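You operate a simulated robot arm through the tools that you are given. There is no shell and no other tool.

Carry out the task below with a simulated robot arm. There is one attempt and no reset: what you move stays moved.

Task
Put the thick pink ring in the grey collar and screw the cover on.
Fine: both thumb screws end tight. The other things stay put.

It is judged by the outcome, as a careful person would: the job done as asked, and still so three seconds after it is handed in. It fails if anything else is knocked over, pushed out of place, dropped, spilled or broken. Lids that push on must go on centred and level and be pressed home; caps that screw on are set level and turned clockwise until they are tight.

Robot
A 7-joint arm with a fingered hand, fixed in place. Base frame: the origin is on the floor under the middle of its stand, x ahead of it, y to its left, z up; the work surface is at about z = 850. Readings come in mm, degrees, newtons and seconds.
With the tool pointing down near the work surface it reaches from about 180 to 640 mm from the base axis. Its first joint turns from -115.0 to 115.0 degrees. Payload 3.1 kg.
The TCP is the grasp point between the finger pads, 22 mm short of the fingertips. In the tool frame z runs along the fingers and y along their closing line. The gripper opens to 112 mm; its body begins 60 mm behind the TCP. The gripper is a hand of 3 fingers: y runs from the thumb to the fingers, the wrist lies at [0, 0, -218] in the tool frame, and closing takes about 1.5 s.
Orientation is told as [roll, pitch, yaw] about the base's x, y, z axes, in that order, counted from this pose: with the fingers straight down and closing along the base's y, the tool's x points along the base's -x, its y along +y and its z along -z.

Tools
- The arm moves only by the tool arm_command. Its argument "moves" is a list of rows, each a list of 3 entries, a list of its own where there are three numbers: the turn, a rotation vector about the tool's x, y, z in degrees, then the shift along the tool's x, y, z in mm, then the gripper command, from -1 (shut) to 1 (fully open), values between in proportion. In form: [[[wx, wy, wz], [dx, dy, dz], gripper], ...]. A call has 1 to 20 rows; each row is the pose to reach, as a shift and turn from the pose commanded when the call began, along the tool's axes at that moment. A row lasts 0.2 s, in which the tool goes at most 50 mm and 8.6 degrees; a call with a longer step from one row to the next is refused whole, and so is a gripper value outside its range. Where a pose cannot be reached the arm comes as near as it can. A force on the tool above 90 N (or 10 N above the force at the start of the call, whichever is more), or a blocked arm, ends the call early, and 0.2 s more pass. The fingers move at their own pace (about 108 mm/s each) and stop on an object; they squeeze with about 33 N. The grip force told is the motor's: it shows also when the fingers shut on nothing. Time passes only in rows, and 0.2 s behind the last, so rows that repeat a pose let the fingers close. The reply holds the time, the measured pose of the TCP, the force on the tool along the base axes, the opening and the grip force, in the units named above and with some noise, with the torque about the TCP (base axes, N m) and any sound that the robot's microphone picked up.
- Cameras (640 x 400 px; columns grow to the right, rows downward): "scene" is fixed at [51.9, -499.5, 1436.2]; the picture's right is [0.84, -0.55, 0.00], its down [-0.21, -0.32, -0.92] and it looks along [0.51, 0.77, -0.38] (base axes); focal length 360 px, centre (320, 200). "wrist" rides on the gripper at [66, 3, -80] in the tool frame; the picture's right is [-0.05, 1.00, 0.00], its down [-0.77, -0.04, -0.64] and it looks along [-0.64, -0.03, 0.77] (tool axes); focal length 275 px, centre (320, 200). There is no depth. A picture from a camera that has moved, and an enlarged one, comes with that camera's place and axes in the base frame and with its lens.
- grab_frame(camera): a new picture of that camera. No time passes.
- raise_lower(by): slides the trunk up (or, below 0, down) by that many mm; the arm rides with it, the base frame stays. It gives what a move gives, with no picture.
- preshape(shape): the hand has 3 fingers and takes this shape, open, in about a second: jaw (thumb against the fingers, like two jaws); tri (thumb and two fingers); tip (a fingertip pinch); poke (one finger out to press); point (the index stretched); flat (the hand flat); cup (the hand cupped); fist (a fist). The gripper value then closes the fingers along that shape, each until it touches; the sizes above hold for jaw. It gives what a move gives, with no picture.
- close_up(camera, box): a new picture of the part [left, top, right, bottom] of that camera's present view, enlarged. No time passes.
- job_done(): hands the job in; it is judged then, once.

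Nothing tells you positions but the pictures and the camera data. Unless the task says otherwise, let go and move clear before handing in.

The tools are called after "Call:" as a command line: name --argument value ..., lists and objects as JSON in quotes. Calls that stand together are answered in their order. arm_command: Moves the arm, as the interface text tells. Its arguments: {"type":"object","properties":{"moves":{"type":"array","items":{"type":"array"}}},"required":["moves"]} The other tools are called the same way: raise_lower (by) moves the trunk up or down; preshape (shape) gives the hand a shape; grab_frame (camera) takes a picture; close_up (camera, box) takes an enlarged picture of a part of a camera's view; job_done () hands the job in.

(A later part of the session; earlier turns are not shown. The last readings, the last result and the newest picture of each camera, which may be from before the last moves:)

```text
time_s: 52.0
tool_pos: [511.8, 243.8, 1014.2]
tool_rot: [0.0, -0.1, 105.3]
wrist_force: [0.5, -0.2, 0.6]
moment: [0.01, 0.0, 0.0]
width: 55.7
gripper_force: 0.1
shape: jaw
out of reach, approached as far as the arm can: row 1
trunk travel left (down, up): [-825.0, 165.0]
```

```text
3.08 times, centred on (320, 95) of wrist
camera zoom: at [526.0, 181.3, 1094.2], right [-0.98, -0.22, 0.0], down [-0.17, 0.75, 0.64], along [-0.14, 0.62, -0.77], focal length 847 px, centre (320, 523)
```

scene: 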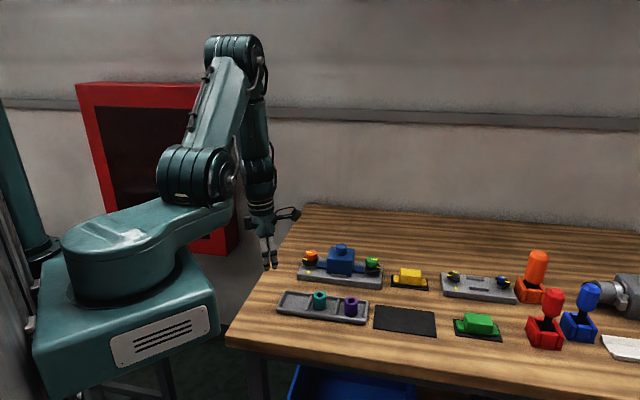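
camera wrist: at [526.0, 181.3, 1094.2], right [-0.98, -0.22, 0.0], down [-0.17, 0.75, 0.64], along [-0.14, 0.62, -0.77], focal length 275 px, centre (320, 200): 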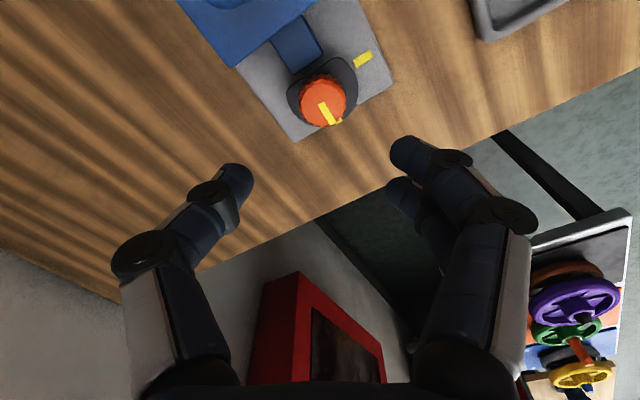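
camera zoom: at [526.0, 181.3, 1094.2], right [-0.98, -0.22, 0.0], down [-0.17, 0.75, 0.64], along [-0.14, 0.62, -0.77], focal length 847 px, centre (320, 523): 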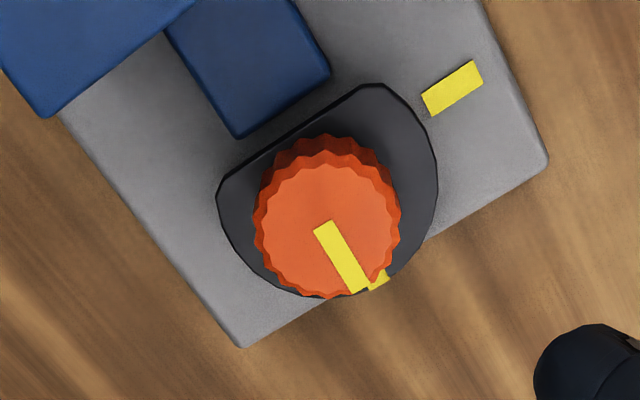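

Combining both views puts the screw axis near (510.3, 246.4). I'll shift onto it and descend around the orange knob with a modest opening, staying clear of the cover and the black clip.

Call:
arm_command --moves '[[[0, 0, 0], [-1.7, 0, 15], -0.05], [[0, 0, 0], [-3.4, 0, 35], -0.05], [[0, 0, 0], [-3.4, 0, 55], -0.05], [[0, 0, 0], [-3.4, 0, 72], -0.05], [[0, 0, 0], [-3.4, 0, 82], -0.05], [[0, 0, 0], [-3.4, 0, 82], -0.05], [[0, 0, 0], [-3.4, 0, 82], -0.05]]'

Call:
grab_frame --camera "wrist"

Call:
close_up --camera "scene" --box '[290, 220, 350, 280]'

```text
time_s: 53.6
tool_pos: [511.1, 248.1, 933.7]
tool_rot: [-0.1, -0.1, 105.1]
wrist_force: [0.6, -0.5, 0.8]
moment: [0.0, -0.01, 0.0]
width: 53.8
gripper_force: 0.0
shape: jaw
trunk travel left (down, up): [-825.0, 165.0]
```

```text
taken
camera wrist: at [525.1, 185.2, 1012.9], right [-0.98, -0.22, 0.0], down [-0.17, 0.75, 0.64], along [-0.14, 0.62, -0.77], focal length 275 px, centre (320, 200)
```

wrist: 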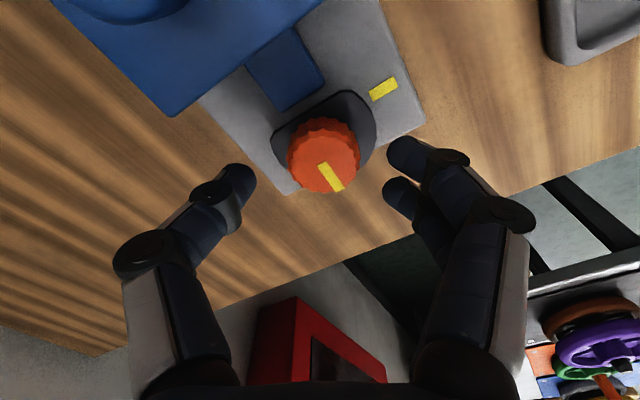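

```text
6.67 times, centred on (320, 250) of scene
camera zoom: at [51.9, -499.5, 1436.2], right [0.84, -0.55, 0.0], down [-0.21, -0.32, -0.92], along [0.51, 0.77, -0.38], focal length 2398 px, centre (320, -133)
```

zoom: 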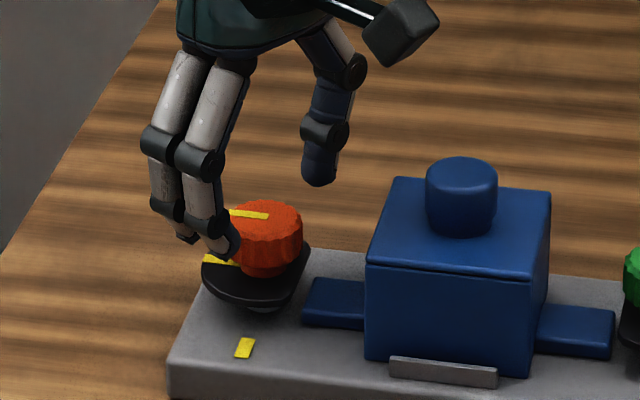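

Call:
close_up --camera "wrist" --box '[260, 90, 400, 210]'

```text
3.33 times, centred on (330, 150) of wrist
camera zoom: at [525.1, 185.2, 1012.9], right [-0.98, -0.22, 0.0], down [-0.17, 0.75, 0.64], along [-0.14, 0.62, -0.77], focal length 918 px, centre (287, 367)
```

zoom: 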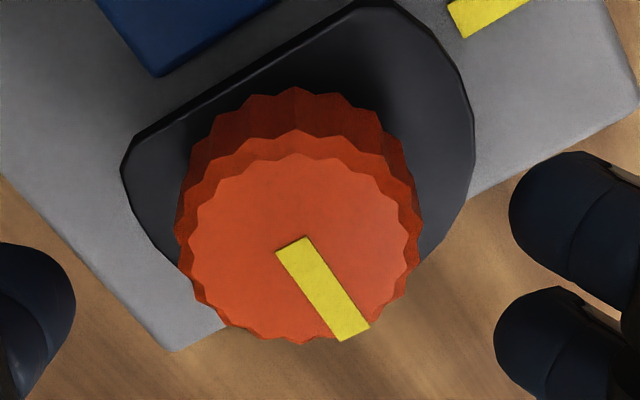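

The knob sits at the natural grip position with its top at about z = 909. I'll lower the last 18 mm and look at the fingertips against the clip.

Call:
arm_command --moves '[[[0, 0, 0], [0, 0, 6], -0.05], [[0, 0, 0], [0, 0, 12], -0.05], [[0, 0, 0], [0, 0, 18], -0.05], [[0, 0, 0], [0, 0, 18], -0.05], [[0, 0, 0], [0, 0, 18], -0.05]]'

Call:
close_up --camera "scene" --box '[290, 230, 340, 280]'

Call:
grab_frame --camera "wrist"

```text
time_s: 54.8
tool_pos: [509.8, 249.5, 915.4]
tool_rot: [-0.1, -0.1, 105.1]
wrist_force: [-1.6, -0.4, -0.8]
moment: [0.01, 0.01, -0.01]
width: 53.7
gripper_force: 0.1
shape: jaw
trunk travel left (down, up): [-825.0, 165.0]
```

```text
8.00 times, centred on (315, 255) of scene
camera zoom: at [51.9, -499.5, 1436.2], right [0.84, -0.55, 0.0], down [-0.21, -0.32, -0.92], along [0.51, 0.77, -0.38], focal length 2877 px, centre (360, -240)
```

zoom: 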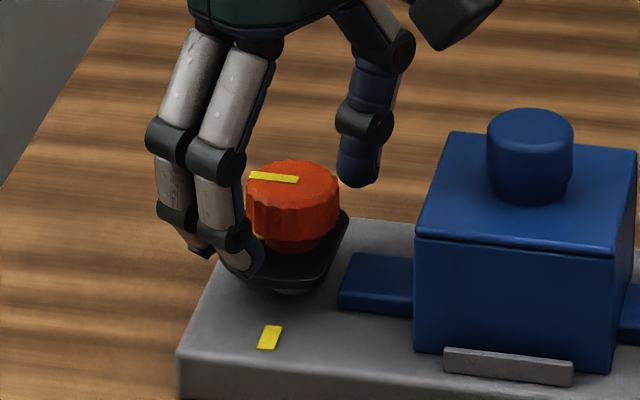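

```text
taken
camera wrist: at [525.0, 185.6, 994.6], right [-0.98, -0.22, 0.0], down [-0.17, 0.75, 0.64], along [-0.14, 0.62, -0.77], focal length 275 px, centre (320, 200)
```

wrist: 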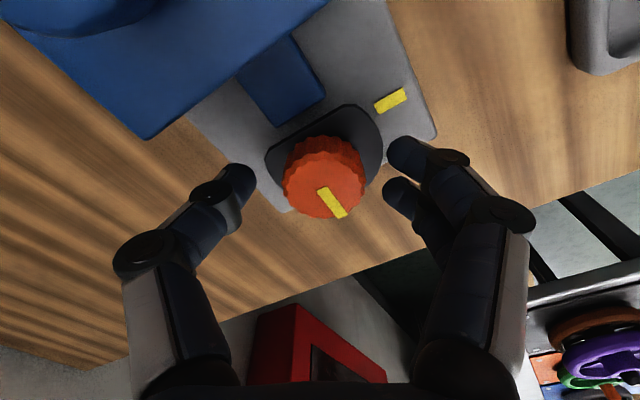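

The tips are clear of the clip and there is no contact force. I'll close on the orange knob.

Call:
arm_command --moves '[[[0, 0, 0], [0, 0, 0], -0.3], [[0, 0, 0], [0, 0, 0], -0.5], [[0, 0, 0], [0, 0, 0], -1], [[0, 0, 0], [0, 0, 0], -1], [[0, 0, 0], [0, 0, 0], -1], [[0, 0, 0], [0, 0, 0], -1]]'

Call:
grab_frame --camera "wrist"

Call:
close_up --camera "scene" --box '[290, 230, 340, 280]'

```text
time_s: 56.2
tool_pos: [510.9, 249.2, 915.0]
tool_rot: [-0.1, -0.2, 105.1]
wrist_force: [-0.7, 2.7, -2.1]
moment: [0.03, 0.03, -0.01]
width: 22.6
gripper_force: 33.0
shape: jaw
trunk travel left (down, up): [-825.0, 165.0]
```

```text
taken
camera wrist: at [524.9, 186.2, 994.5], right [-0.98, -0.22, 0.0], down [-0.17, 0.75, 0.64], along [-0.14, 0.62, -0.77], focal length 275 px, centre (320, 200)
```

wrist: 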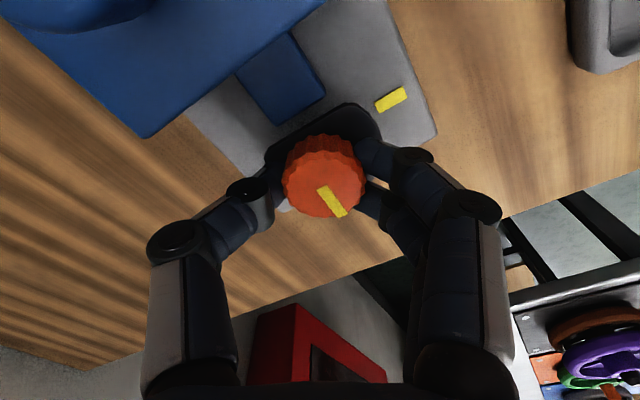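

```text
8.00 times, centred on (315, 255) of scene
camera zoom: at [51.9, -499.5, 1436.2], right [0.84, -0.55, 0.0], down [-0.21, -0.32, -0.92], along [0.51, 0.77, -0.38], focal length 2877 px, centre (360, -240)
```

zoom: 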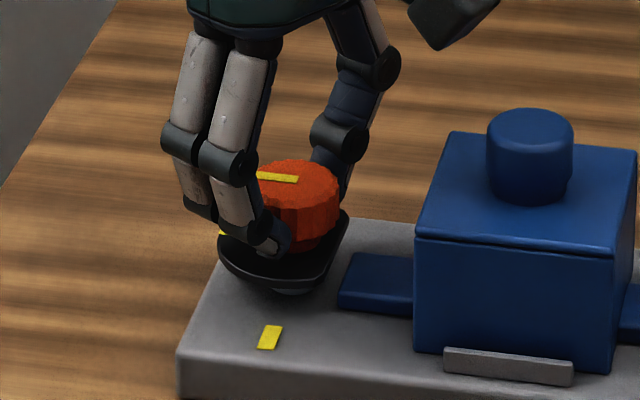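

The knob is gripped with little side load. I'll test a small clockwise turn first, pivoting about the knob axis.

Call:
arm_command --moves '[[[0, 0, 8], [0.23, -0.1, 0], -1], [[0, 0, 16], [0.47, -0.16, 0], -1], [[0, 0, 24], [0.72, -0.19, 0], -1], [[0, 0, 24], [0.72, -0.19, 0], -1]]'

Call:
close_up --camera "wrist" --box '[240, 80, 420, 240]'

Call:
close_up --camera "scene" --box '[290, 230, 340, 280]'

```text
time_s: 57.2
tool_pos: [510.9, 249.5, 914.6]
tool_rot: [0.2, -0.1, 81.0]
wrist_force: [1.7, 4.0, -1.6]
moment: [0.08, -0.06, 0.01]
width: 22.1
gripper_force: 33.1
shape: jaw
trunk travel left (down, up): [-825.0, 165.0]
```

```text
2.50 times, centred on (330, 160) of wrist
camera zoom: at [498.1, 185.4, 994.1], right [-0.98, 0.2, 0.0], down [0.16, 0.75, 0.64], along [0.13, 0.62, -0.77], focal length 688 px, centre (295, 300)
```

zoom: 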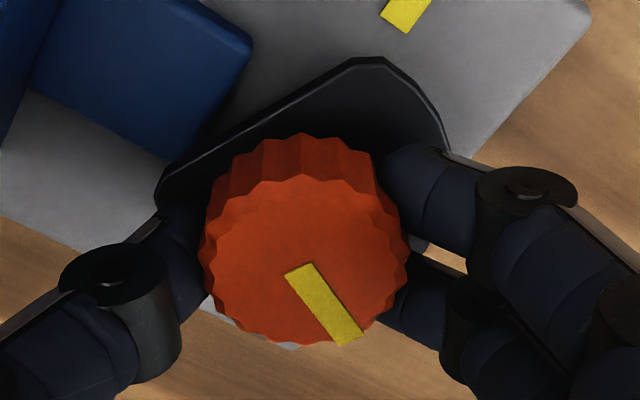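

```text
8.00 times, centred on (315, 255) of scene
camera zoom: at [51.9, -499.5, 1436.2], right [0.84, -0.55, 0.0], down [-0.21, -0.32, -0.92], along [0.51, 0.77, -0.38], focal length 2877 px, centre (360, -240)
```

zoom: 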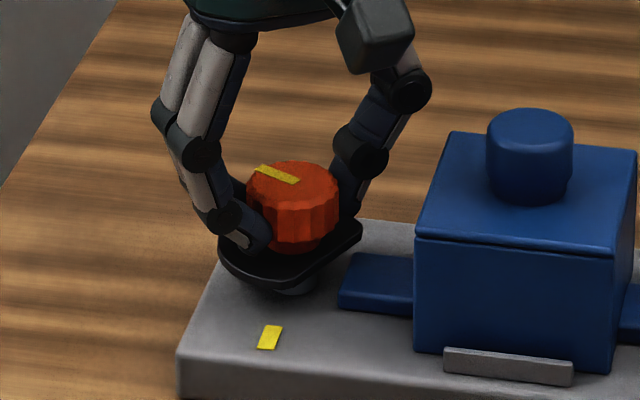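

The knob and its D-clip turn together with the hand. I'll continue clockwise in moderate steps, watching force and clip height.

Call:
arm_command --moves '[[[0, 0, 8.4], [0.24, -0.1, 0], -1], [[0, 0, 16.8], [0.5, -0.16, 0], -1], [[0, 0, 25.2], [0.76, -0.19, 0], -1], [[0, 0, 33.6], [1.02, -0.18, 0], -1], [[0, 0, 42], [1.28, -0.12, 0], -1], [[0, 0, 50.4], [1.52, -0.04, 0], -1], [[0, 0, 58.8], [1.75, 0.09, 0], -1], [[0, 0, 67.2], [1.97, 0.24, 0], -1], [[0, 0, 67.2], [1.97, 0.24, 0], -1]]'

Call:
close_up --camera "wrist" --box '[240, 80, 420, 240]'

Call:
close_up --camera "scene" --box '[290, 230, 350, 280]'

```text
time_s: 59.2
tool_pos: [512.4, 246.6, 913.5]
tool_rot: [0.2, 0.1, 13.7]
wrist_force: [9.0, -1.6, -8.3]
moment: [-0.05, -0.1, -0.01]
width: 22.4
gripper_force: 33.0
shape: jaw
trunk travel left (down, up): [-825.0, 165.0]
```

```text
2.50 times, centred on (330, 160) of wrist
camera zoom: at [447.3, 234.8, 993.6], right [-0.19, 0.98, 0.0], down [0.76, 0.15, 0.63], along [0.62, 0.12, -0.77], focal length 688 px, centre (295, 300)
```

zoom: 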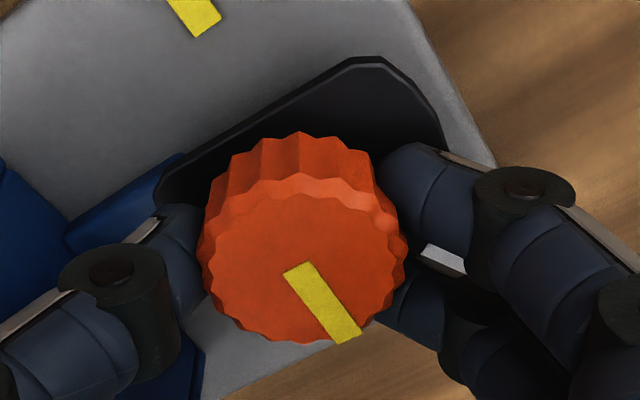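

```text
8.00 times, centred on (320, 255) of scene
camera zoom: at [51.9, -499.5, 1436.2], right [0.84, -0.55, 0.0], down [-0.21, -0.32, -0.92], along [0.51, 0.77, -0.38], focal length 2877 px, centre (320, -240)
```

zoom: 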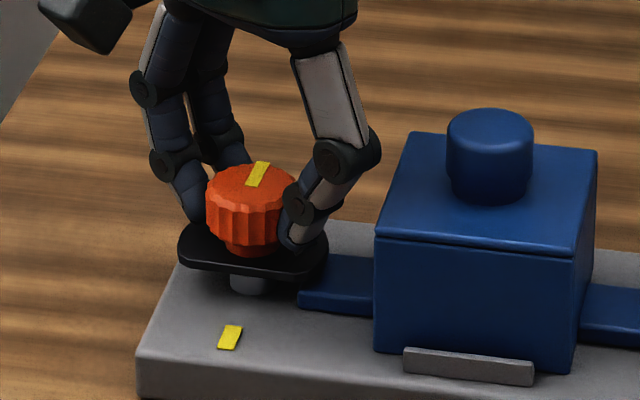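

It has turned about 91°; the screw is drawing down roughly 1.5–2 mm per quarter turn and pulling slightly sideways. I'll follow it down and re-centre a little while finishing this stroke to yaw -45°.

Call:
arm_command --moves '[[[0, 0, 8.4], [-0.5, -0.6, 0.8], -1], [[0, 0, 16.8], [-0.56, -0.95, 1.4], -1], [[0, 0, 25.2], [-0.25, -1.11, 1.9], -1], [[0, 0, 33.6], [0.09, -1.23, 2.3], -1], [[0, 0, 42], [0.43, -1.29, 2.6], -1], [[0, 0, 50.4], [0.79, -1.31, 2.9], -1], [[0, 0, 58.8], [1.14, -1.27, 3.2], -1], [[0, 0, 58.8], [1.14, -1.27, 3.2], -1]]'

Call:
close_up --camera "wrist" --box '[240, 80, 420, 240]'

Call:
close_up --camera "scene" --box '[290, 230, 350, 280]'

```text
time_s: 61.0
tool_pos: [510.2, 243.8, 911.2]
tool_rot: [0.1, 0.2, -45.0]
wrist_force: [3.5, -3.0, -1.1]
moment: [-0.03, -0.07, -0.02]
width: 22.3
gripper_force: 33.1
shape: jaw
trunk travel left (down, up): [-825.0, 165.0]
```

```text
2.50 times, centred on (330, 160) of wrist
camera zoom: at [465.7, 294.4, 991.5], right [0.74, 0.67, 0.0], down [0.52, -0.57, 0.63], along [0.43, -0.47, -0.77], focal length 688 px, centre (295, 300)
```

zoom: 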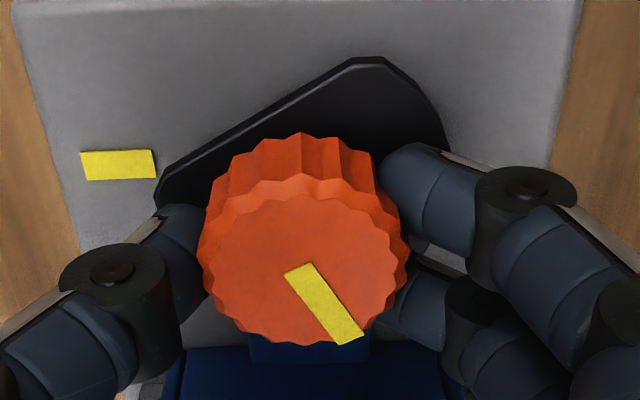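

```text
8.00 times, centred on (320, 255) of scene
camera zoom: at [51.9, -499.5, 1436.2], right [0.84, -0.55, 0.0], down [-0.21, -0.32, -0.92], along [0.51, 0.77, -0.38], focal length 2877 px, centre (320, -240)
```

zoom: 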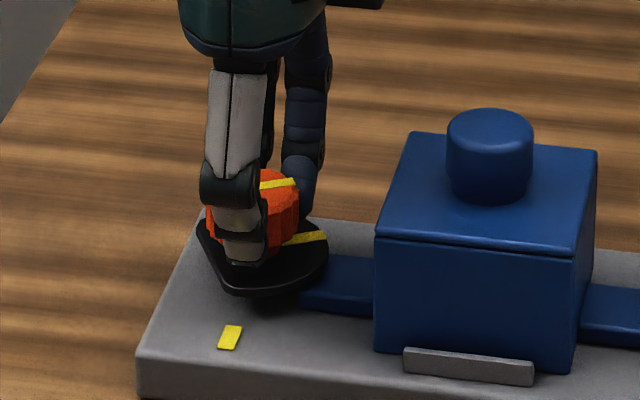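

That stroke turned the screw 150° with the clip now sweeping over the tab. I'll open, rise above the cover, and wind the wrist back for a second stroke.

Call:
arm_command --moves '[[[0, 0, 0], [0, 0, 0], -0.5], [[0, 0, 0], [0, 0, 0], -0.3], [[0, 0, 0], [0, 0, 0], -0.1], [[0, 0, 0], [0, 0, -4], -0.05], [[0, 0, 0], [0, 0, -14], -0.05], [[0, 0, 0], [0, 0, -28], -0.05], [[0, 0, 0], [0, 0, -42], -0.05], [[0, 0, 0], [0, 0, -42], -0.05]]'

Call:
close_up --camera "wrist" --box '[230, 50, 410, 210]'

Call:
close_up --camera "scene" --box '[290, 230, 350, 280]'

```text
time_s: 62.8
tool_pos: [510.8, 244.9, 953.9]
tool_rot: [0.0, 0.1, -44.8]
wrist_force: [0.6, -0.1, -0.6]
moment: [-0.03, -0.03, 0.01]
width: 52.5
gripper_force: 0.1
shape: jaw
trunk travel left (down, up): [-825.0, 165.0]
```

```text
2.50 times, centred on (320, 130) of wrist
camera zoom: at [465.1, 295.1, 1033.8], right [0.74, 0.68, 0.0], down [0.52, -0.57, 0.63], along [0.43, -0.47, -0.77], focal length 688 px, centre (320, 375)
```

zoom: 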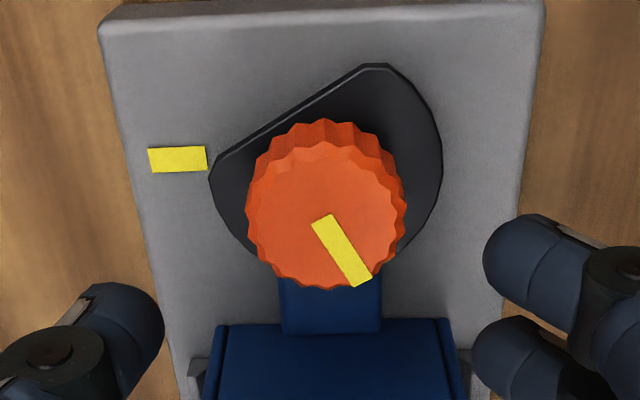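

```text
8.00 times, centred on (320, 255) of scene
camera zoom: at [51.9, -499.5, 1436.2], right [0.84, -0.55, 0.0], down [-0.21, -0.32, -0.92], along [0.51, 0.77, -0.38], focal length 2877 px, centre (320, -240)
```

zoom: 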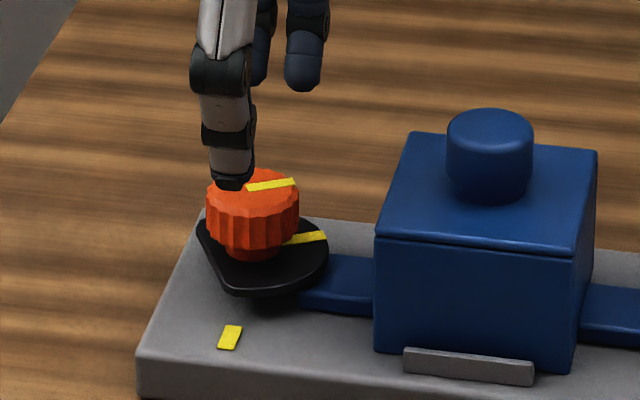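

Call:
arm_command --moves '[[[0, 0, -8.3], [0.2, 0.2, 0], -0.05], [[0, 0, -16.7], [0.4, 0.5, 0], -0.05], [[0, 0, -25], [0.6, 0.7, 0], -0.05], [[0, 0, -33.3], [0.8, 1, 0], -0.05], [[0, 0, -41.7], [1, 1.2, 0], -0.05], [[0, 0, -50], [1.1, 1.4, 0], -0.05], [[0, 0, -58.3], [1.3, 1.6, 0], -0.05], [[0, 0, -66.7], [1.4, 1.8, 0], -0.05], [[0, 0, -75], [1.6, 2, 0], -0.05], [[0, 0, -83.3], [1.7, 2.2, 0], -0.05], [[0, 0, -91.7], [1.9, 2.5, 0], -0.05], [[0, 0, -100], [2, 2.7, 0], -0.05], [[0, 0, -108.3], [2.2, 2.9, 0], -0.05], [[0, 0, -116.7], [2.3, 3.2, 0], -0.05], [[0, 0, -125], [2.5, 3.4, 0], -0.05], [[0, 0, -133.3], [2.6, 3.6, 0], -0.05], [[0, 0, -141.7], [2.8, 3.8, 0], -0.05], [[0, 0, -150], [2.9, 4, 0], -0.05], [[0, 0, -150], [2.9, 4, 0], -0.05]]'

Call:
close_up --camera "wrist" --box '[230, 50, 410, 210]'

```text
time_s: 66.8
tool_pos: [509.9, 250.1, 953.7]
tool_rot: [0.0, -0.1, 105.3]
wrist_force: [0.9, 0.0, 1.0]
moment: [0.03, 0.0, 0.0]
width: 52.5
gripper_force: 0.2
shape: jaw
trunk travel left (down, up): [-825.0, 165.0]
```

```text
2.50 times, centred on (320, 130) of wrist
camera zoom: at [524.7, 186.3, 1033.0], right [-0.98, -0.22, 0.0], down [-0.17, 0.75, 0.64], along [-0.14, 0.62, -0.77], focal length 688 px, centre (320, 375)
```

zoom: 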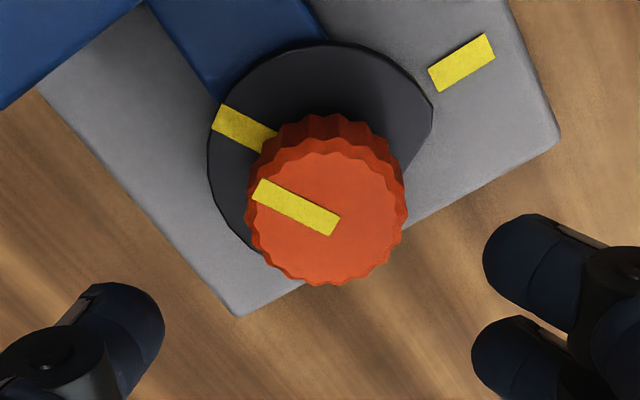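

The knob sits again at the natural grip offset. I'll lower and re-grip.

Call:
arm_command --moves '[[[0, 0, 0], [0, 0, 12], -0.05], [[0, 0, 0], [0, 0, 24], -0.05], [[0, 0, 0], [0, 0, 34], -0.05], [[0, 0, 0], [0, 0, 42], -0.05], [[0, 0, 0], [0, 0, 42], -0.1], [[0, 0, 0], [0, 0, 42], -0.4], [[0, 0, 0], [0, 0, 42], -0.7], [[0, 0, 0], [0, 0, 42], -1], [[0, 0, 0], [0, 0, 42], -1], [[0, 0, 0], [0, 0, 42], -1], [[0, 0, 0], [0, 0, 42], -1]]'

Call:
close_up --camera "wrist" --box '[240, 80, 420, 240]'

Call:
close_up --camera "scene" --box '[290, 230, 350, 280]'

```text
time_s: 69.2
tool_pos: [510.4, 250.3, 910.6]
tool_rot: [0.1, -0.1, 105.1]
wrist_force: [-2.1, 3.1, -1.4]
moment: [0.04, 0.05, 0.03]
width: 22.3
gripper_force: 32.5
shape: jaw
trunk travel left (down, up): [-825.0, 165.0]
```

```text
2.50 times, centred on (330, 160) of wrist
camera zoom: at [524.8, 186.7, 990.5], right [-0.98, -0.22, 0.0], down [-0.17, 0.75, 0.64], along [-0.14, 0.62, -0.77], focal length 688 px, centre (295, 300)
```

zoom: 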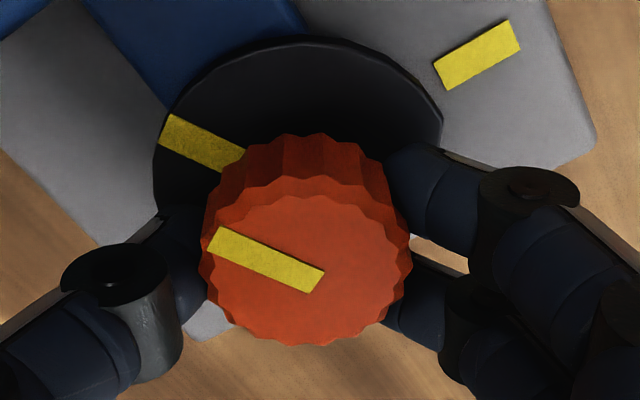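

```text
8.00 times, centred on (320, 255) of scene
camera zoom: at [51.9, -499.5, 1436.2], right [0.84, -0.55, 0.0], down [-0.21, -0.32, -0.92], along [0.51, 0.77, -0.38], focal length 2877 px, centre (320, -240)
```

zoom: 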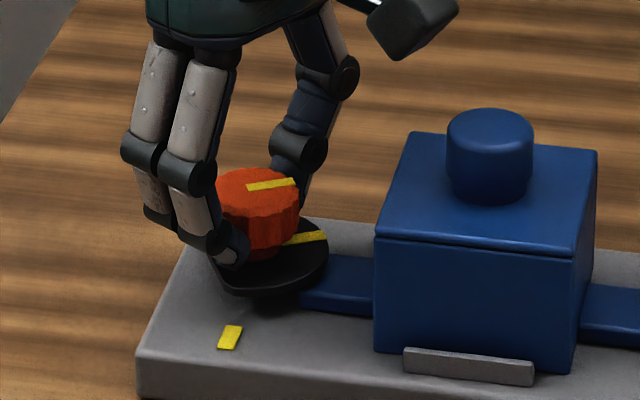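

Re-gripped. Turning clockwise again about 67°, following the thread down.

Call:
arm_command --moves '[[[0, 0, 8.4], [0.25, -0.25, 0.2], -1], [[0, 0, 16.8], [0.54, -0.45, 0.4], -1], [[0, 0, 25.2], [0.85, -0.61, 0.6], -1], [[0, 0, 33.6], [1.19, -0.73, 0.85], -1], [[0, 0, 42], [1.53, -0.79, 1.05], -1], [[0, 0, 50.4], [1.89, -0.81, 1.25], -1], [[0, 0, 58.8], [2.24, -0.77, 1.5], -1], [[0, 0, 67.2], [2.58, -0.68, 1.7], -1], [[0, 0, 67.2], [2.58, -0.68, 1.7], -1]]'

Call:
close_up --camera "wrist" --box '[240, 80, 420, 240]'

Call:
close_up --camera "scene" --box '[290, 230, 350, 280]'

```text
time_s: 71.2
tool_pos: [512.2, 246.6, 910.3]
tool_rot: [0.1, -0.1, 37.8]
wrist_force: [4.2, 0.3, -2.5]
moment: [0.01, -0.05, 0.02]
width: 22.3
gripper_force: 32.9
shape: jaw
trunk travel left (down, up): [-825.0, 165.0]
```

```text
2.50 times, centred on (330, 160) of wrist
camera zoom: at [458.7, 210.5, 989.1], right [-0.58, 0.82, 0.0], down [0.63, 0.44, 0.64], along [0.52, 0.37, -0.77], focal length 688 px, centre (295, 300)
```

zoom: 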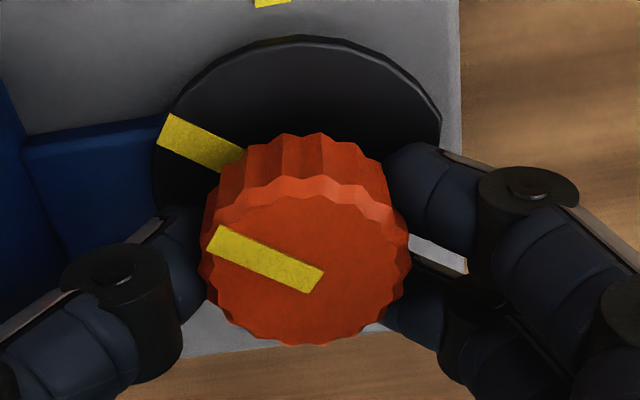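

```text
8.00 times, centred on (320, 255) of scene
camera zoom: at [51.9, -499.5, 1436.2], right [0.84, -0.55, 0.0], down [-0.21, -0.32, -0.92], along [0.51, 0.77, -0.38], focal length 2877 px, centre (320, -240)
```

zoom: 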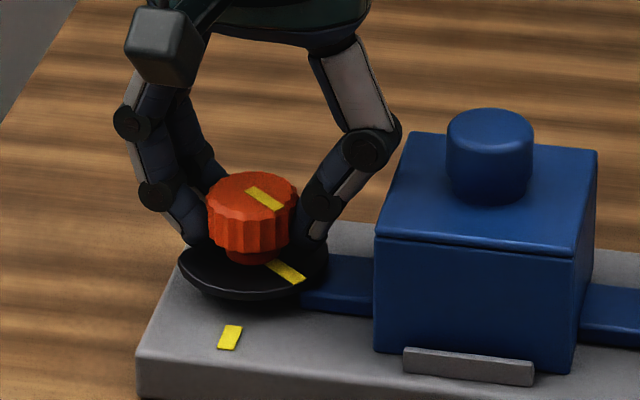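

About 217° so far with no tightening torque. I'll continue in shorter steps and watch for resistance.

Call:
arm_command --moves '[[[0, 0, 8.4], [0.25, -0.25, 0.2], -1], [[0, 0, 16.8], [0.54, -0.45, 0.4], -1], [[0, 0, 25.2], [0.85, -0.61, 0.6], -1], [[0, 0, 33.6], [1.19, -0.73, 0.85], -1], [[0, 0, 42], [1.53, -0.79, 1.05], -1], [[0, 0, 42], [1.53, -0.79, 1.05], -1]]'

Call:
close_up --camera "wrist" --box '[240, 80, 420, 240]'

Call:
close_up --camera "scene" --box '[290, 230, 350, 280]'

```text
time_s: 72.6
tool_pos: [510.8, 245.7, 907.4]
tool_rot: [0.2, 0.1, -4.3]
wrist_force: [9.3, -3.1, 0.3]
moment: [-0.04, -0.12, 0.02]
width: 22.2
gripper_force: 33.0
shape: jaw
trunk travel left (down, up): [-825.0, 165.0]
```

```text
2.50 times, centred on (330, 160) of wrist
camera zoom: at [446.5, 254.3, 988.0], right [0.12, 0.99, 0.0], down [0.77, -0.09, 0.63], along [0.63, -0.07, -0.77], focal length 688 px, centre (295, 300)
```

zoom: 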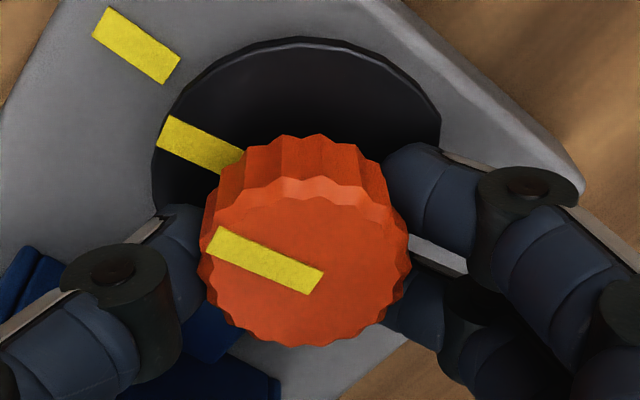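

```text
8.00 times, centred on (320, 255) of scene
camera zoom: at [51.9, -499.5, 1436.2], right [0.84, -0.55, 0.0], down [-0.21, -0.32, -0.92], along [0.51, 0.77, -0.38], focal length 2877 px, centre (320, -240)
```

zoom: 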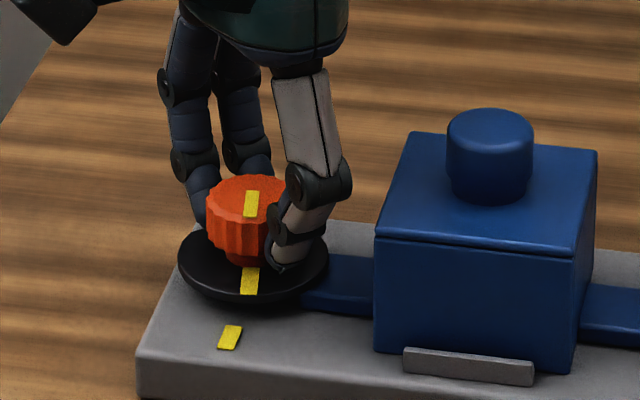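

At about 259° the clip mark is nearly at the plate mark. I'll take smaller steps now.

Call:
arm_command --moves '[[[0, 0, 4], [-0.6, -0.3, 0.1], -1], [[0, 0, 8], [-0.6, -0.5, 0.2], -1], [[0, 0, 12], [-0.4, -0.6, 0.3], -1], [[0, 0, 12], [-0.4, -0.6, 0.3], -1]]'

Call:
close_up --camera "wrist" --box '[240, 80, 420, 240]'

Call:
close_up --camera "scene" --box '[300, 245, 350, 280]'

```text
time_s: 73.6
tool_pos: [511.3, 244.7, 907.5]
tool_rot: [0.2, 0.2, -16.1]
wrist_force: [5.5, -4.3, -1.1]
moment: [-0.04, -0.1, 0.25]
width: 21.9
gripper_force: 33.1
shape: jaw
trunk travel left (down, up): [-825.0, 165.0]
```

```text
2.50 times, centred on (330, 160) of wrist
camera zoom: at [449.3, 267.2, 987.9], right [0.32, 0.95, 0.0], down [0.73, -0.25, 0.63], along [0.6, -0.2, -0.77], focal length 688 px, centre (295, 300)
```

zoom: 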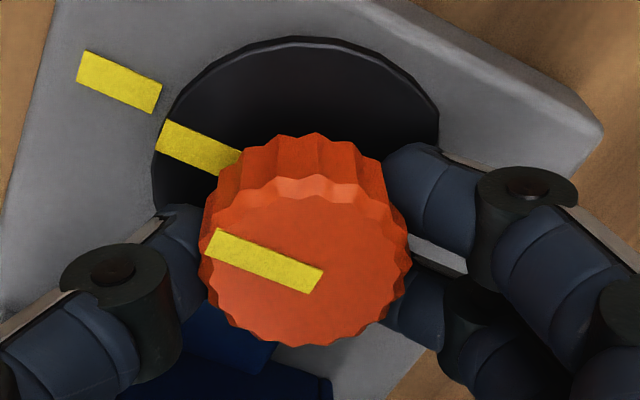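

```text
11.43 times, centred on (325, 262) of scene
camera zoom: at [51.9, -499.5, 1436.2], right [0.84, -0.55, 0.0], down [-0.21, -0.32, -0.92], along [0.51, 0.77, -0.38], focal length 4110 px, centre (263, -514)
```

zoom: 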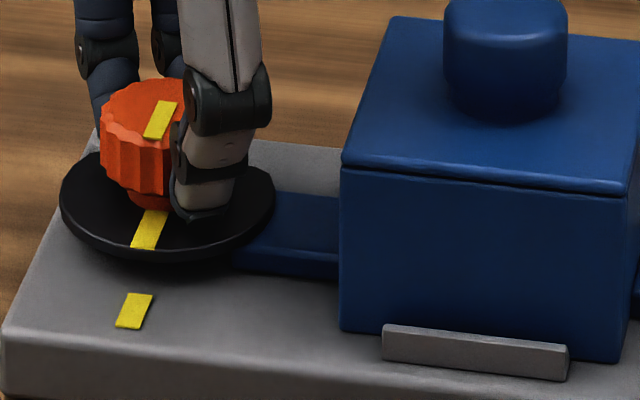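

A torque of 0.25 N·m has appeared just as the marks line up, so it's starting to tighten. I'll turn a little further to make sure.

Call:
arm_command --moves '[[[0, 0, 3], [0.1, -0.1, 0], -1], [[0, 0, 6], [0.2, -0.2, 0], -1], [[0, 0, 9], [0.3, -0.3, 0], -1], [[0, 0, 9], [0.3, -0.3, 0], -1]]'

Call:
close_up --camera "wrist" --box '[240, 80, 420, 240]'

Call:
close_up --camera "scene" --box '[300, 245, 350, 280]'

```text
time_s: 74.6
tool_pos: [511.6, 244.0, 908.3]
tool_rot: [0.1, 0.2, -25.1]
wrist_force: [3.4, -5.8, -1.7]
moment: [-0.06, -0.05, 0.68]
width: 22.1
gripper_force: 32.3
shape: jaw
trunk travel left (down, up): [-825.0, 165.0]
```

```text
2.50 times, centred on (330, 160) of wrist
camera zoom: at [452.7, 276.5, 988.2], right [0.47, 0.88, 0.0], down [0.68, -0.36, 0.63], along [0.56, -0.29, -0.77], focal length 688 px, centre (295, 300)
```

zoom: 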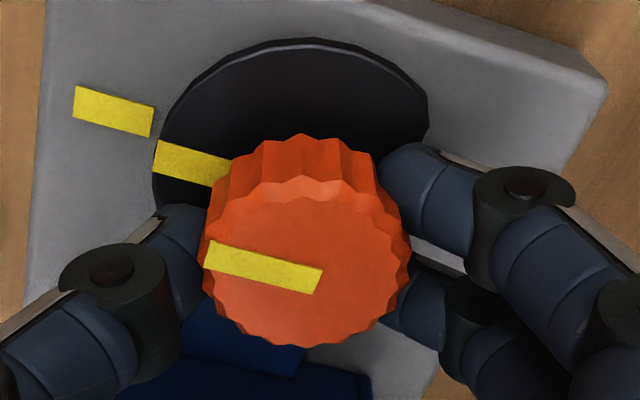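

```text
11.43 times, centred on (325, 262) of scene
camera zoom: at [51.9, -499.5, 1436.2], right [0.84, -0.55, 0.0], down [-0.21, -0.32, -0.92], along [0.51, 0.77, -0.38], focal length 4110 px, centre (263, -514)
```

zoom: 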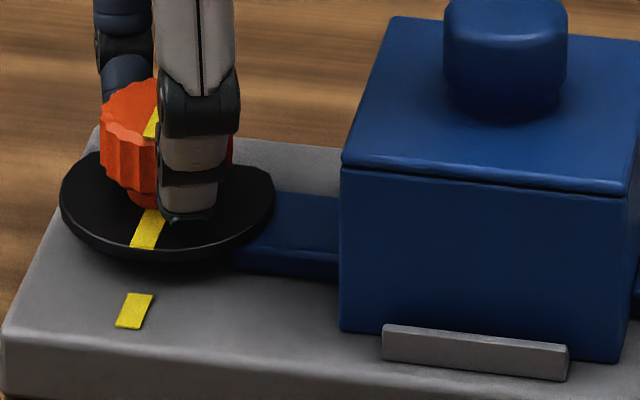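

The clip has stopped with its mark lined up on the plate mark. The hand slipped on the knob at 0.68 N·m, so the orange screw is tight. I'll release it and rise clear.

Call:
arm_command --moves '[[[0, 0, 0], [0, 0, 0], -0.5], [[0, 0, 0], [0, 0, 0], -0.3], [[0, 0, 0], [0, 0, 0], -0.1], [[0, 0, 0], [0, 0, -5], -0.05], [[0, 0, 0], [0, 0, -20], -0.05], [[0, 0, 0], [0, 0, -45], -0.05], [[0, 0, 0], [0, 0, -75], -0.05], [[0, 0, 0], [0, 0, -105], -0.05], [[0, 0, 0], [0, 0, -105], -0.05]]'

Call:
close_up --camera "wrist" --box '[220, 20, 440, 220]'

Call:
close_up --camera "scene" --box '[290, 230, 390, 300]'

```text
time_s: 76.6
tool_pos: [512.2, 244.6, 1013.1]
tool_rot: [0.0, 0.2, -25.1]
wrist_force: [0.4, 0.4, 0.2]
moment: [0.02, -0.04, -0.02]
width: 52.8
gripper_force: 0.0
shape: jaw
trunk travel left (down, up): [-825.0, 165.0]
```

```text
2.00 times, centred on (330, 120) of wrist
camera zoom: at [452.6, 276.6, 1092.3], right [0.47, 0.89, 0.0], down [0.68, -0.36, 0.63], along [0.56, -0.29, -0.77], focal length 551 px, centre (300, 360)
```

zoom: 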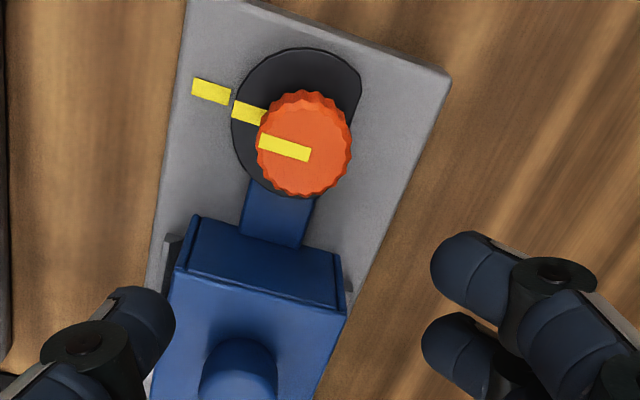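

```text
5.71 times, centred on (340, 265) of scene
camera zoom: at [51.9, -499.5, 1436.2], right [0.84, -0.55, 0.0], down [-0.21, -0.32, -0.92], along [0.51, 0.77, -0.38], focal length 2055 px, centre (206, -171)
```

zoom: 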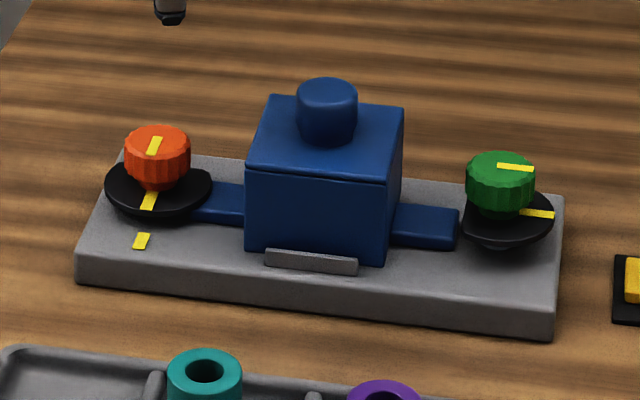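

The orange knob, clip and plate marks are all in line. Now I'll move above the green screw, staying high because it's close to the reach limit.

Call:
arm_command --moves '[[[0, 0, 0], [-10, -4, 0], -0.05], [[0, 0, 0], [-32, -12, 0], -0.05], [[0, 0, 0], [-58, -21, 0], -0.05], [[0, 0, 0], [-84, -30, 0], -0.05], [[0, 0, 0], [-110, -40, 0], -0.05], [[0, 0, 0], [-134, -49, 0], -0.05], [[0, 0, 0], [-149, -54, 0], -0.05], [[0, 0, 0], [-155.2, -56.5, 0], -0.05], [[0, 0, 0], [-155.2, -56.5, 0], -0.05], [[0, 0, 0], [-155.2, -56.5, 0], -0.05]]'

Call:
grab_frame --camera "wrist"

Call:
grab_frame --camera "scene"

```text
time_s: 78.8
tool_pos: [627.2, 127.1, 1013.7]
tool_rot: [0.1, 0.1, -25.0]
wrist_force: [-0.8, -0.2, -0.3]
moment: [-0.01, -0.01, 0.03]
width: 52.7
gripper_force: 0.0
shape: jaw
trunk travel left (down, up): [-825.0, 165.0]
```

```text
taken
camera wrist: at [569.3, 159.9, 1093.4], right [0.47, 0.89, 0.0], down [0.68, -0.36, 0.63], along [0.56, -0.29, -0.77], focal length 275 px, centre (320, 200)
```

wrist: 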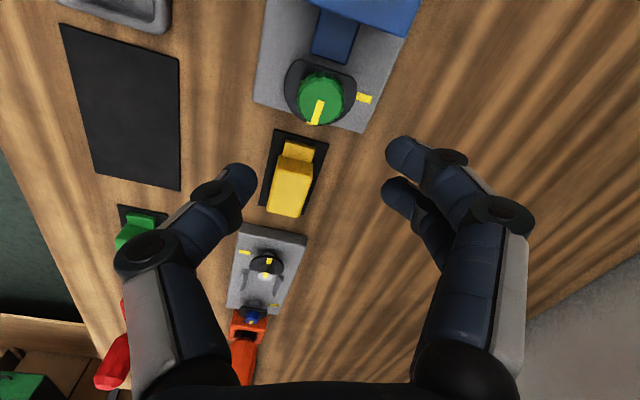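

```text
taken
```

scene: 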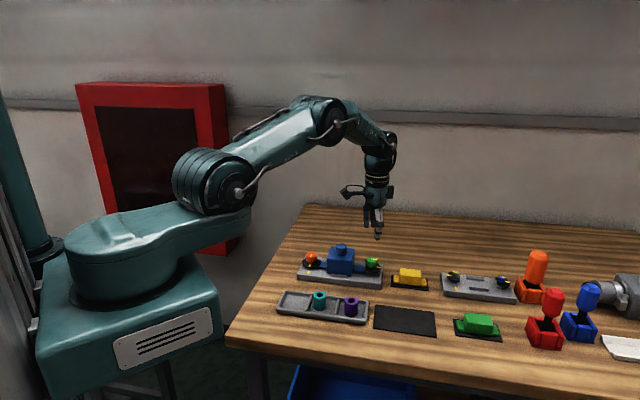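

The arm reached it with the elbow still bent. I'll wind the wrist to yaw +100° here and measure the green knob.

Call:
arm_command --moves '[[[0, 0, -8.3], [0, 0, 0], -0.05], [[0, 0, -16.6], [0, 0, 0], -0.05], [[0, 0, -24.9], [0, 0, 0], -0.05], [[0, 0, -33.2], [0, 0, 0], -0.05], [[0, 0, -41.5], [0, 0, 0], -0.05], [[0, 0, -49.8], [0, 0, 0], -0.05], [[0, 0, -58.1], [0, 0, 0], -0.05], [[0, 0, -66.4], [0, 0, 0], -0.05], [[0, 0, -74.7], [0, 0, 0], -0.05], [[0, 0, -83], [0, 0, 0], -0.05], [[0, 0, -91.3], [0, 0, 0], -0.05], [[0, 0, -99.6], [0, 0, 0], -0.05], [[0, 0, -107.9], [0, 0, 0], -0.05], [[0, 0, -115], [0, 0, 0], -0.05], [[0, 0, -115], [0, 0, 0], -0.05]]'

Call:
grab_frame --camera "wrist"

Call:
close_up --camera "wrist" --box '[240, 30, 400, 160]'

```text
time_s: 82.0
tool_pos: [627.2, 127.4, 1013.5]
tool_rot: [0.0, -0.1, 90.0]
wrist_force: [-0.3, 0.6, 0.5]
moment: [-0.01, 0.01, -0.03]
width: 52.2
gripper_force: 0.1
shape: jaw
trunk travel left (down, up): [-825.0, 165.0]
```

```text
taken
camera wrist: at [624.7, 62.9, 1092.8], right [-1.0, 0.05, 0.0], down [0.04, 0.77, 0.64], along [0.03, 0.64, -0.77], focal length 275 px, centre (320, 200)
```

wrist: 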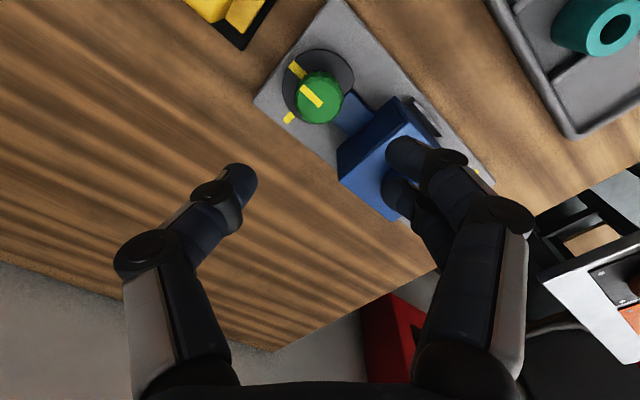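

```text
3.08 times, centred on (320, 95) of wrist
camera zoom: at [624.7, 62.9, 1092.8], right [-1.0, 0.05, 0.0], down [0.04, 0.77, 0.64], along [0.03, 0.64, -0.77], focal length 847 px, centre (320, 523)
```

zoom: 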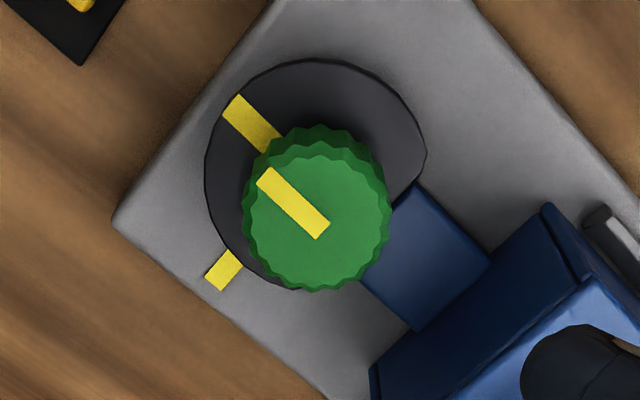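

Green's grip needs a shift of about 2 mm each way. I'll apply that and yaw slightly more to keep the fingers off the cover, then lower with the trunk so the arm keeps this comfortable posture.

Call:
arm_command --moves '[[[0, 0, -4], [-1, -1.2, 0], -0.05], [[0, 0, -8], [-2, -2.5, 0], -0.05], [[0, 0, -8], [-2, -2.5, 0], -0.05], [[0, 0, -8], [-2, -2.5, 0], -0.05]]'

Call:
raise_lower --by -40

Call:
close_up --camera "wrist" --box '[230, 50, 410, 210]'

Call:
grab_frame --camera "scene"

```text
time_s: 83.0
tool_pos: [630.0, 129.1, 1013.5]
tool_rot: [0.0, 0.0, 98.0]
wrist_force: [-0.3, 0.4, -0.5]
moment: [0.02, 0.02, 0.0]
width: 52.8
gripper_force: 0.0
shape: jaw
trunk travel left (down, up): [-825.0, 165.0]
```

```text
time_s: 83.8
tool_pos: [630.0, 130.2, 972.4]
tool_rot: [0.0, -0.2, 97.9]
wrist_force: [-0.2, 0.5, 0.2]
moment: [0.02, -0.03, -0.01]
width: 52.6
gripper_force: 0.1
shape: jaw
trunk travel left (down, up): [-785.0, 205.0]
```

```text
2.50 times, centred on (320, 130) of wrist
camera zoom: at [636.1, 65.1, 1052.9], right [-1.0, -0.09, 0.0], down [-0.07, 0.77, 0.64], along [-0.06, 0.64, -0.77], focal length 688 px, centre (320, 375)
```

zoom: 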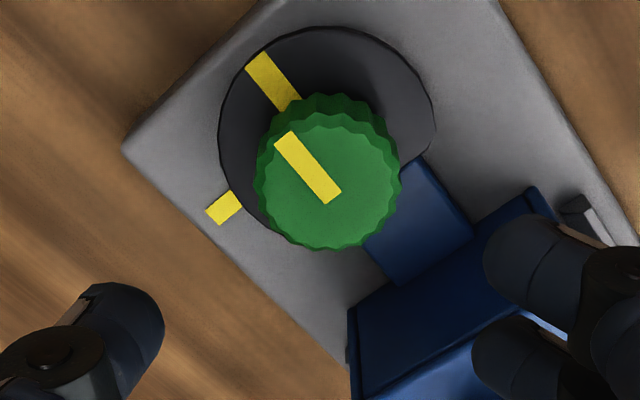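

```text
taken
```

scene: 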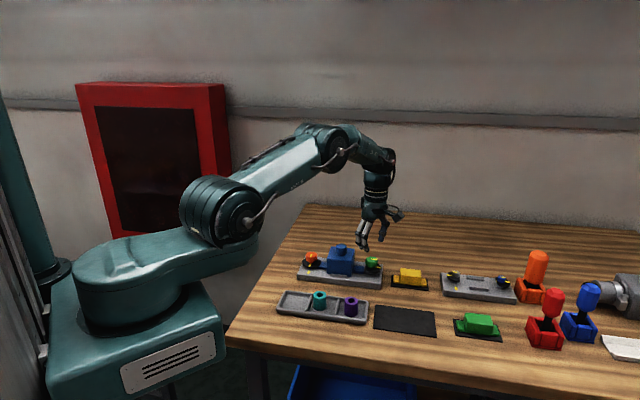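

The trunk move works smoothly and the knob is at the right offset. I'll lower another 35 mm and check finger clearance to the cover.

Call:
raise_lower --by -35

Call:
grab_frame --camera "wrist"

Call:
close_up --camera "wrist" --box '[230, 80, 410, 240]'

Call:
close_up --camera "scene" --box '[325, 215, 405, 285]'

```text
time_s: 84.6
tool_pos: [628.3, 130.3, 937.7]
tool_rot: [-0.1, -0.1, 97.9]
wrist_force: [0.0, 0.7, 0.2]
moment: [-0.04, 0.01, -0.01]
width: 52.5
gripper_force: 0.0
shape: jaw
trunk travel left (down, up): [-750.0, 240.0]
```

```text
taken
camera wrist: at [636.1, 65.1, 1017.9], right [-1.0, -0.09, 0.0], down [-0.07, 0.77, 0.64], along [-0.06, 0.64, -0.77], focal length 275 px, centre (320, 200)
```

wrist: 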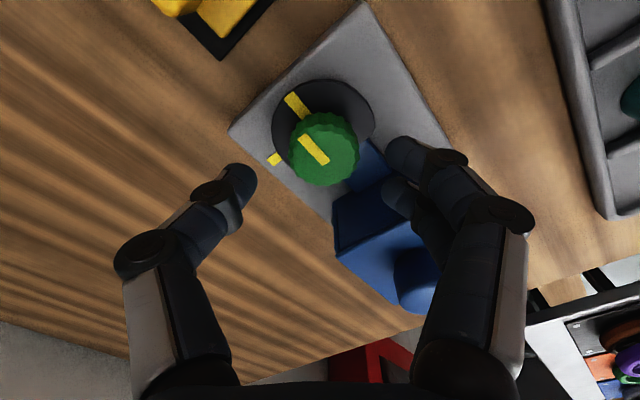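

```text
2.50 times, centred on (320, 160) of wrist
camera zoom: at [636.1, 65.1, 1017.9], right [-1.0, -0.09, 0.0], down [-0.07, 0.77, 0.64], along [-0.06, 0.64, -0.77], focal length 688 px, centre (320, 300)
```

zoom: 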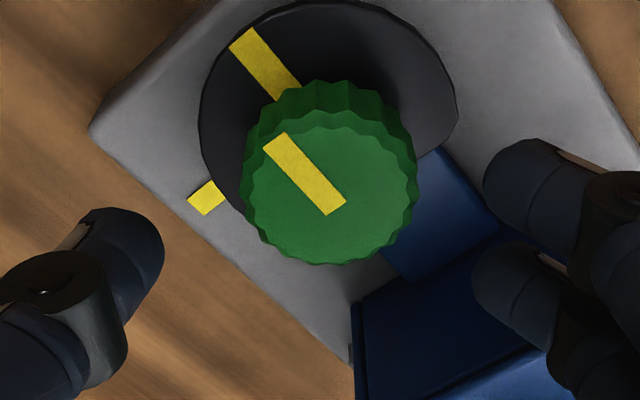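

```text
5.71 times, centred on (365, 250) of scene
camera zoom: at [51.9, -499.5, 1436.2], right [0.84, -0.55, 0.0], down [-0.21, -0.32, -0.92], along [0.51, 0.77, -0.38], focal length 2055 px, centre (63, -86)
```

zoom: 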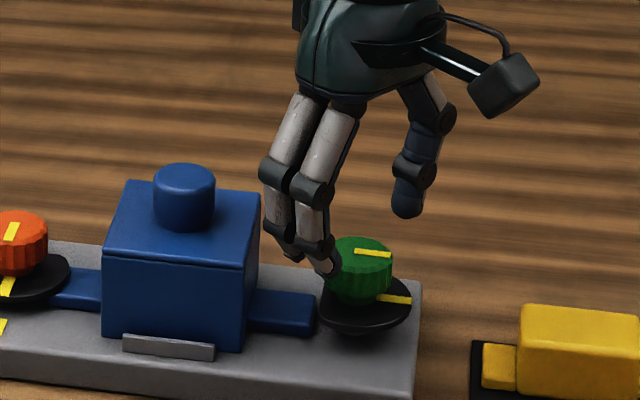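

Clearances look fine. I'll lower the last 22 mm onto the knob.

Call:
arm_command --moves '[[[0, 0, 0], [-0.7, 0.2, 0], -0.05], [[0, 0, 0], [-0.7, 0.2, 0], -0.05]]'

Call:
raise_lower --by -22

Call:
close_up --camera "scene" --box '[335, 230, 395, 285]'

Call:
grab_frame --camera "wrist"

```text
time_s: 85.2
tool_pos: [629.6, 131.2, 938.9]
tool_rot: [-0.1, -0.1, 97.9]
wrist_force: [1.0, 0.1, -0.1]
moment: [-0.01, -0.01, -0.01]
width: 52.6
gripper_force: 0.0
shape: jaw
trunk travel left (down, up): [-750.0, 240.0]
```

```text
time_s: 85.9
tool_pos: [631.2, 130.6, 915.9]
tool_rot: [0.0, -0.1, 97.9]
wrist_force: [1.2, 0.2, 0.3]
moment: [0.02, 0.0, 0.03]
width: 52.9
gripper_force: 0.0
shape: jaw
trunk travel left (down, up): [-728.0, 262.0]
```

```text
7.27 times, centred on (365, 258) of scene
camera zoom: at [51.9, -499.5, 1436.2], right [0.84, -0.55, 0.0], down [-0.21, -0.32, -0.92], along [0.51, 0.77, -0.38], focal length 2616 px, centre (-7, -218)
```

zoom: 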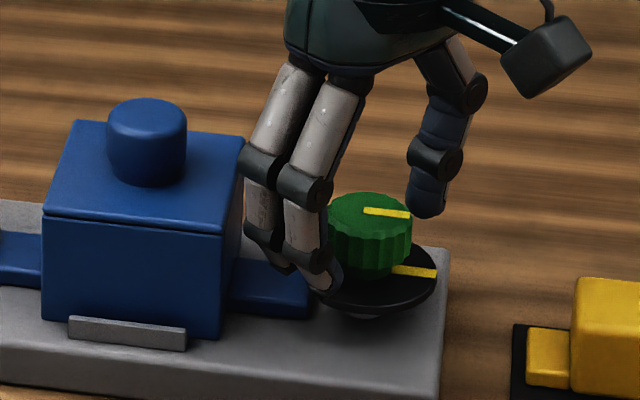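

```text
taken
camera wrist: at [635.8, 65.9, 995.8], right [-1.0, -0.09, 0.0], down [-0.07, 0.77, 0.64], along [-0.06, 0.64, -0.77], focal length 275 px, centre (320, 200)
```

wrist: 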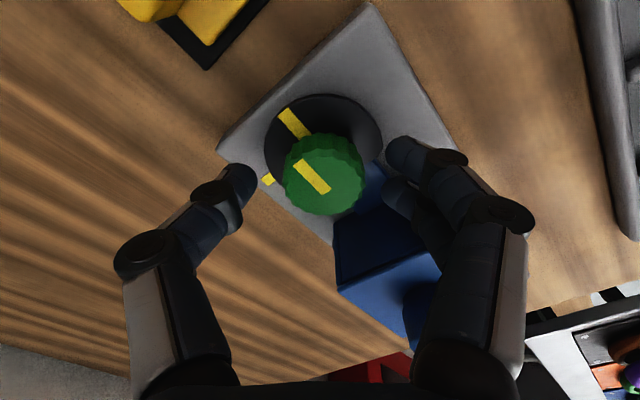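

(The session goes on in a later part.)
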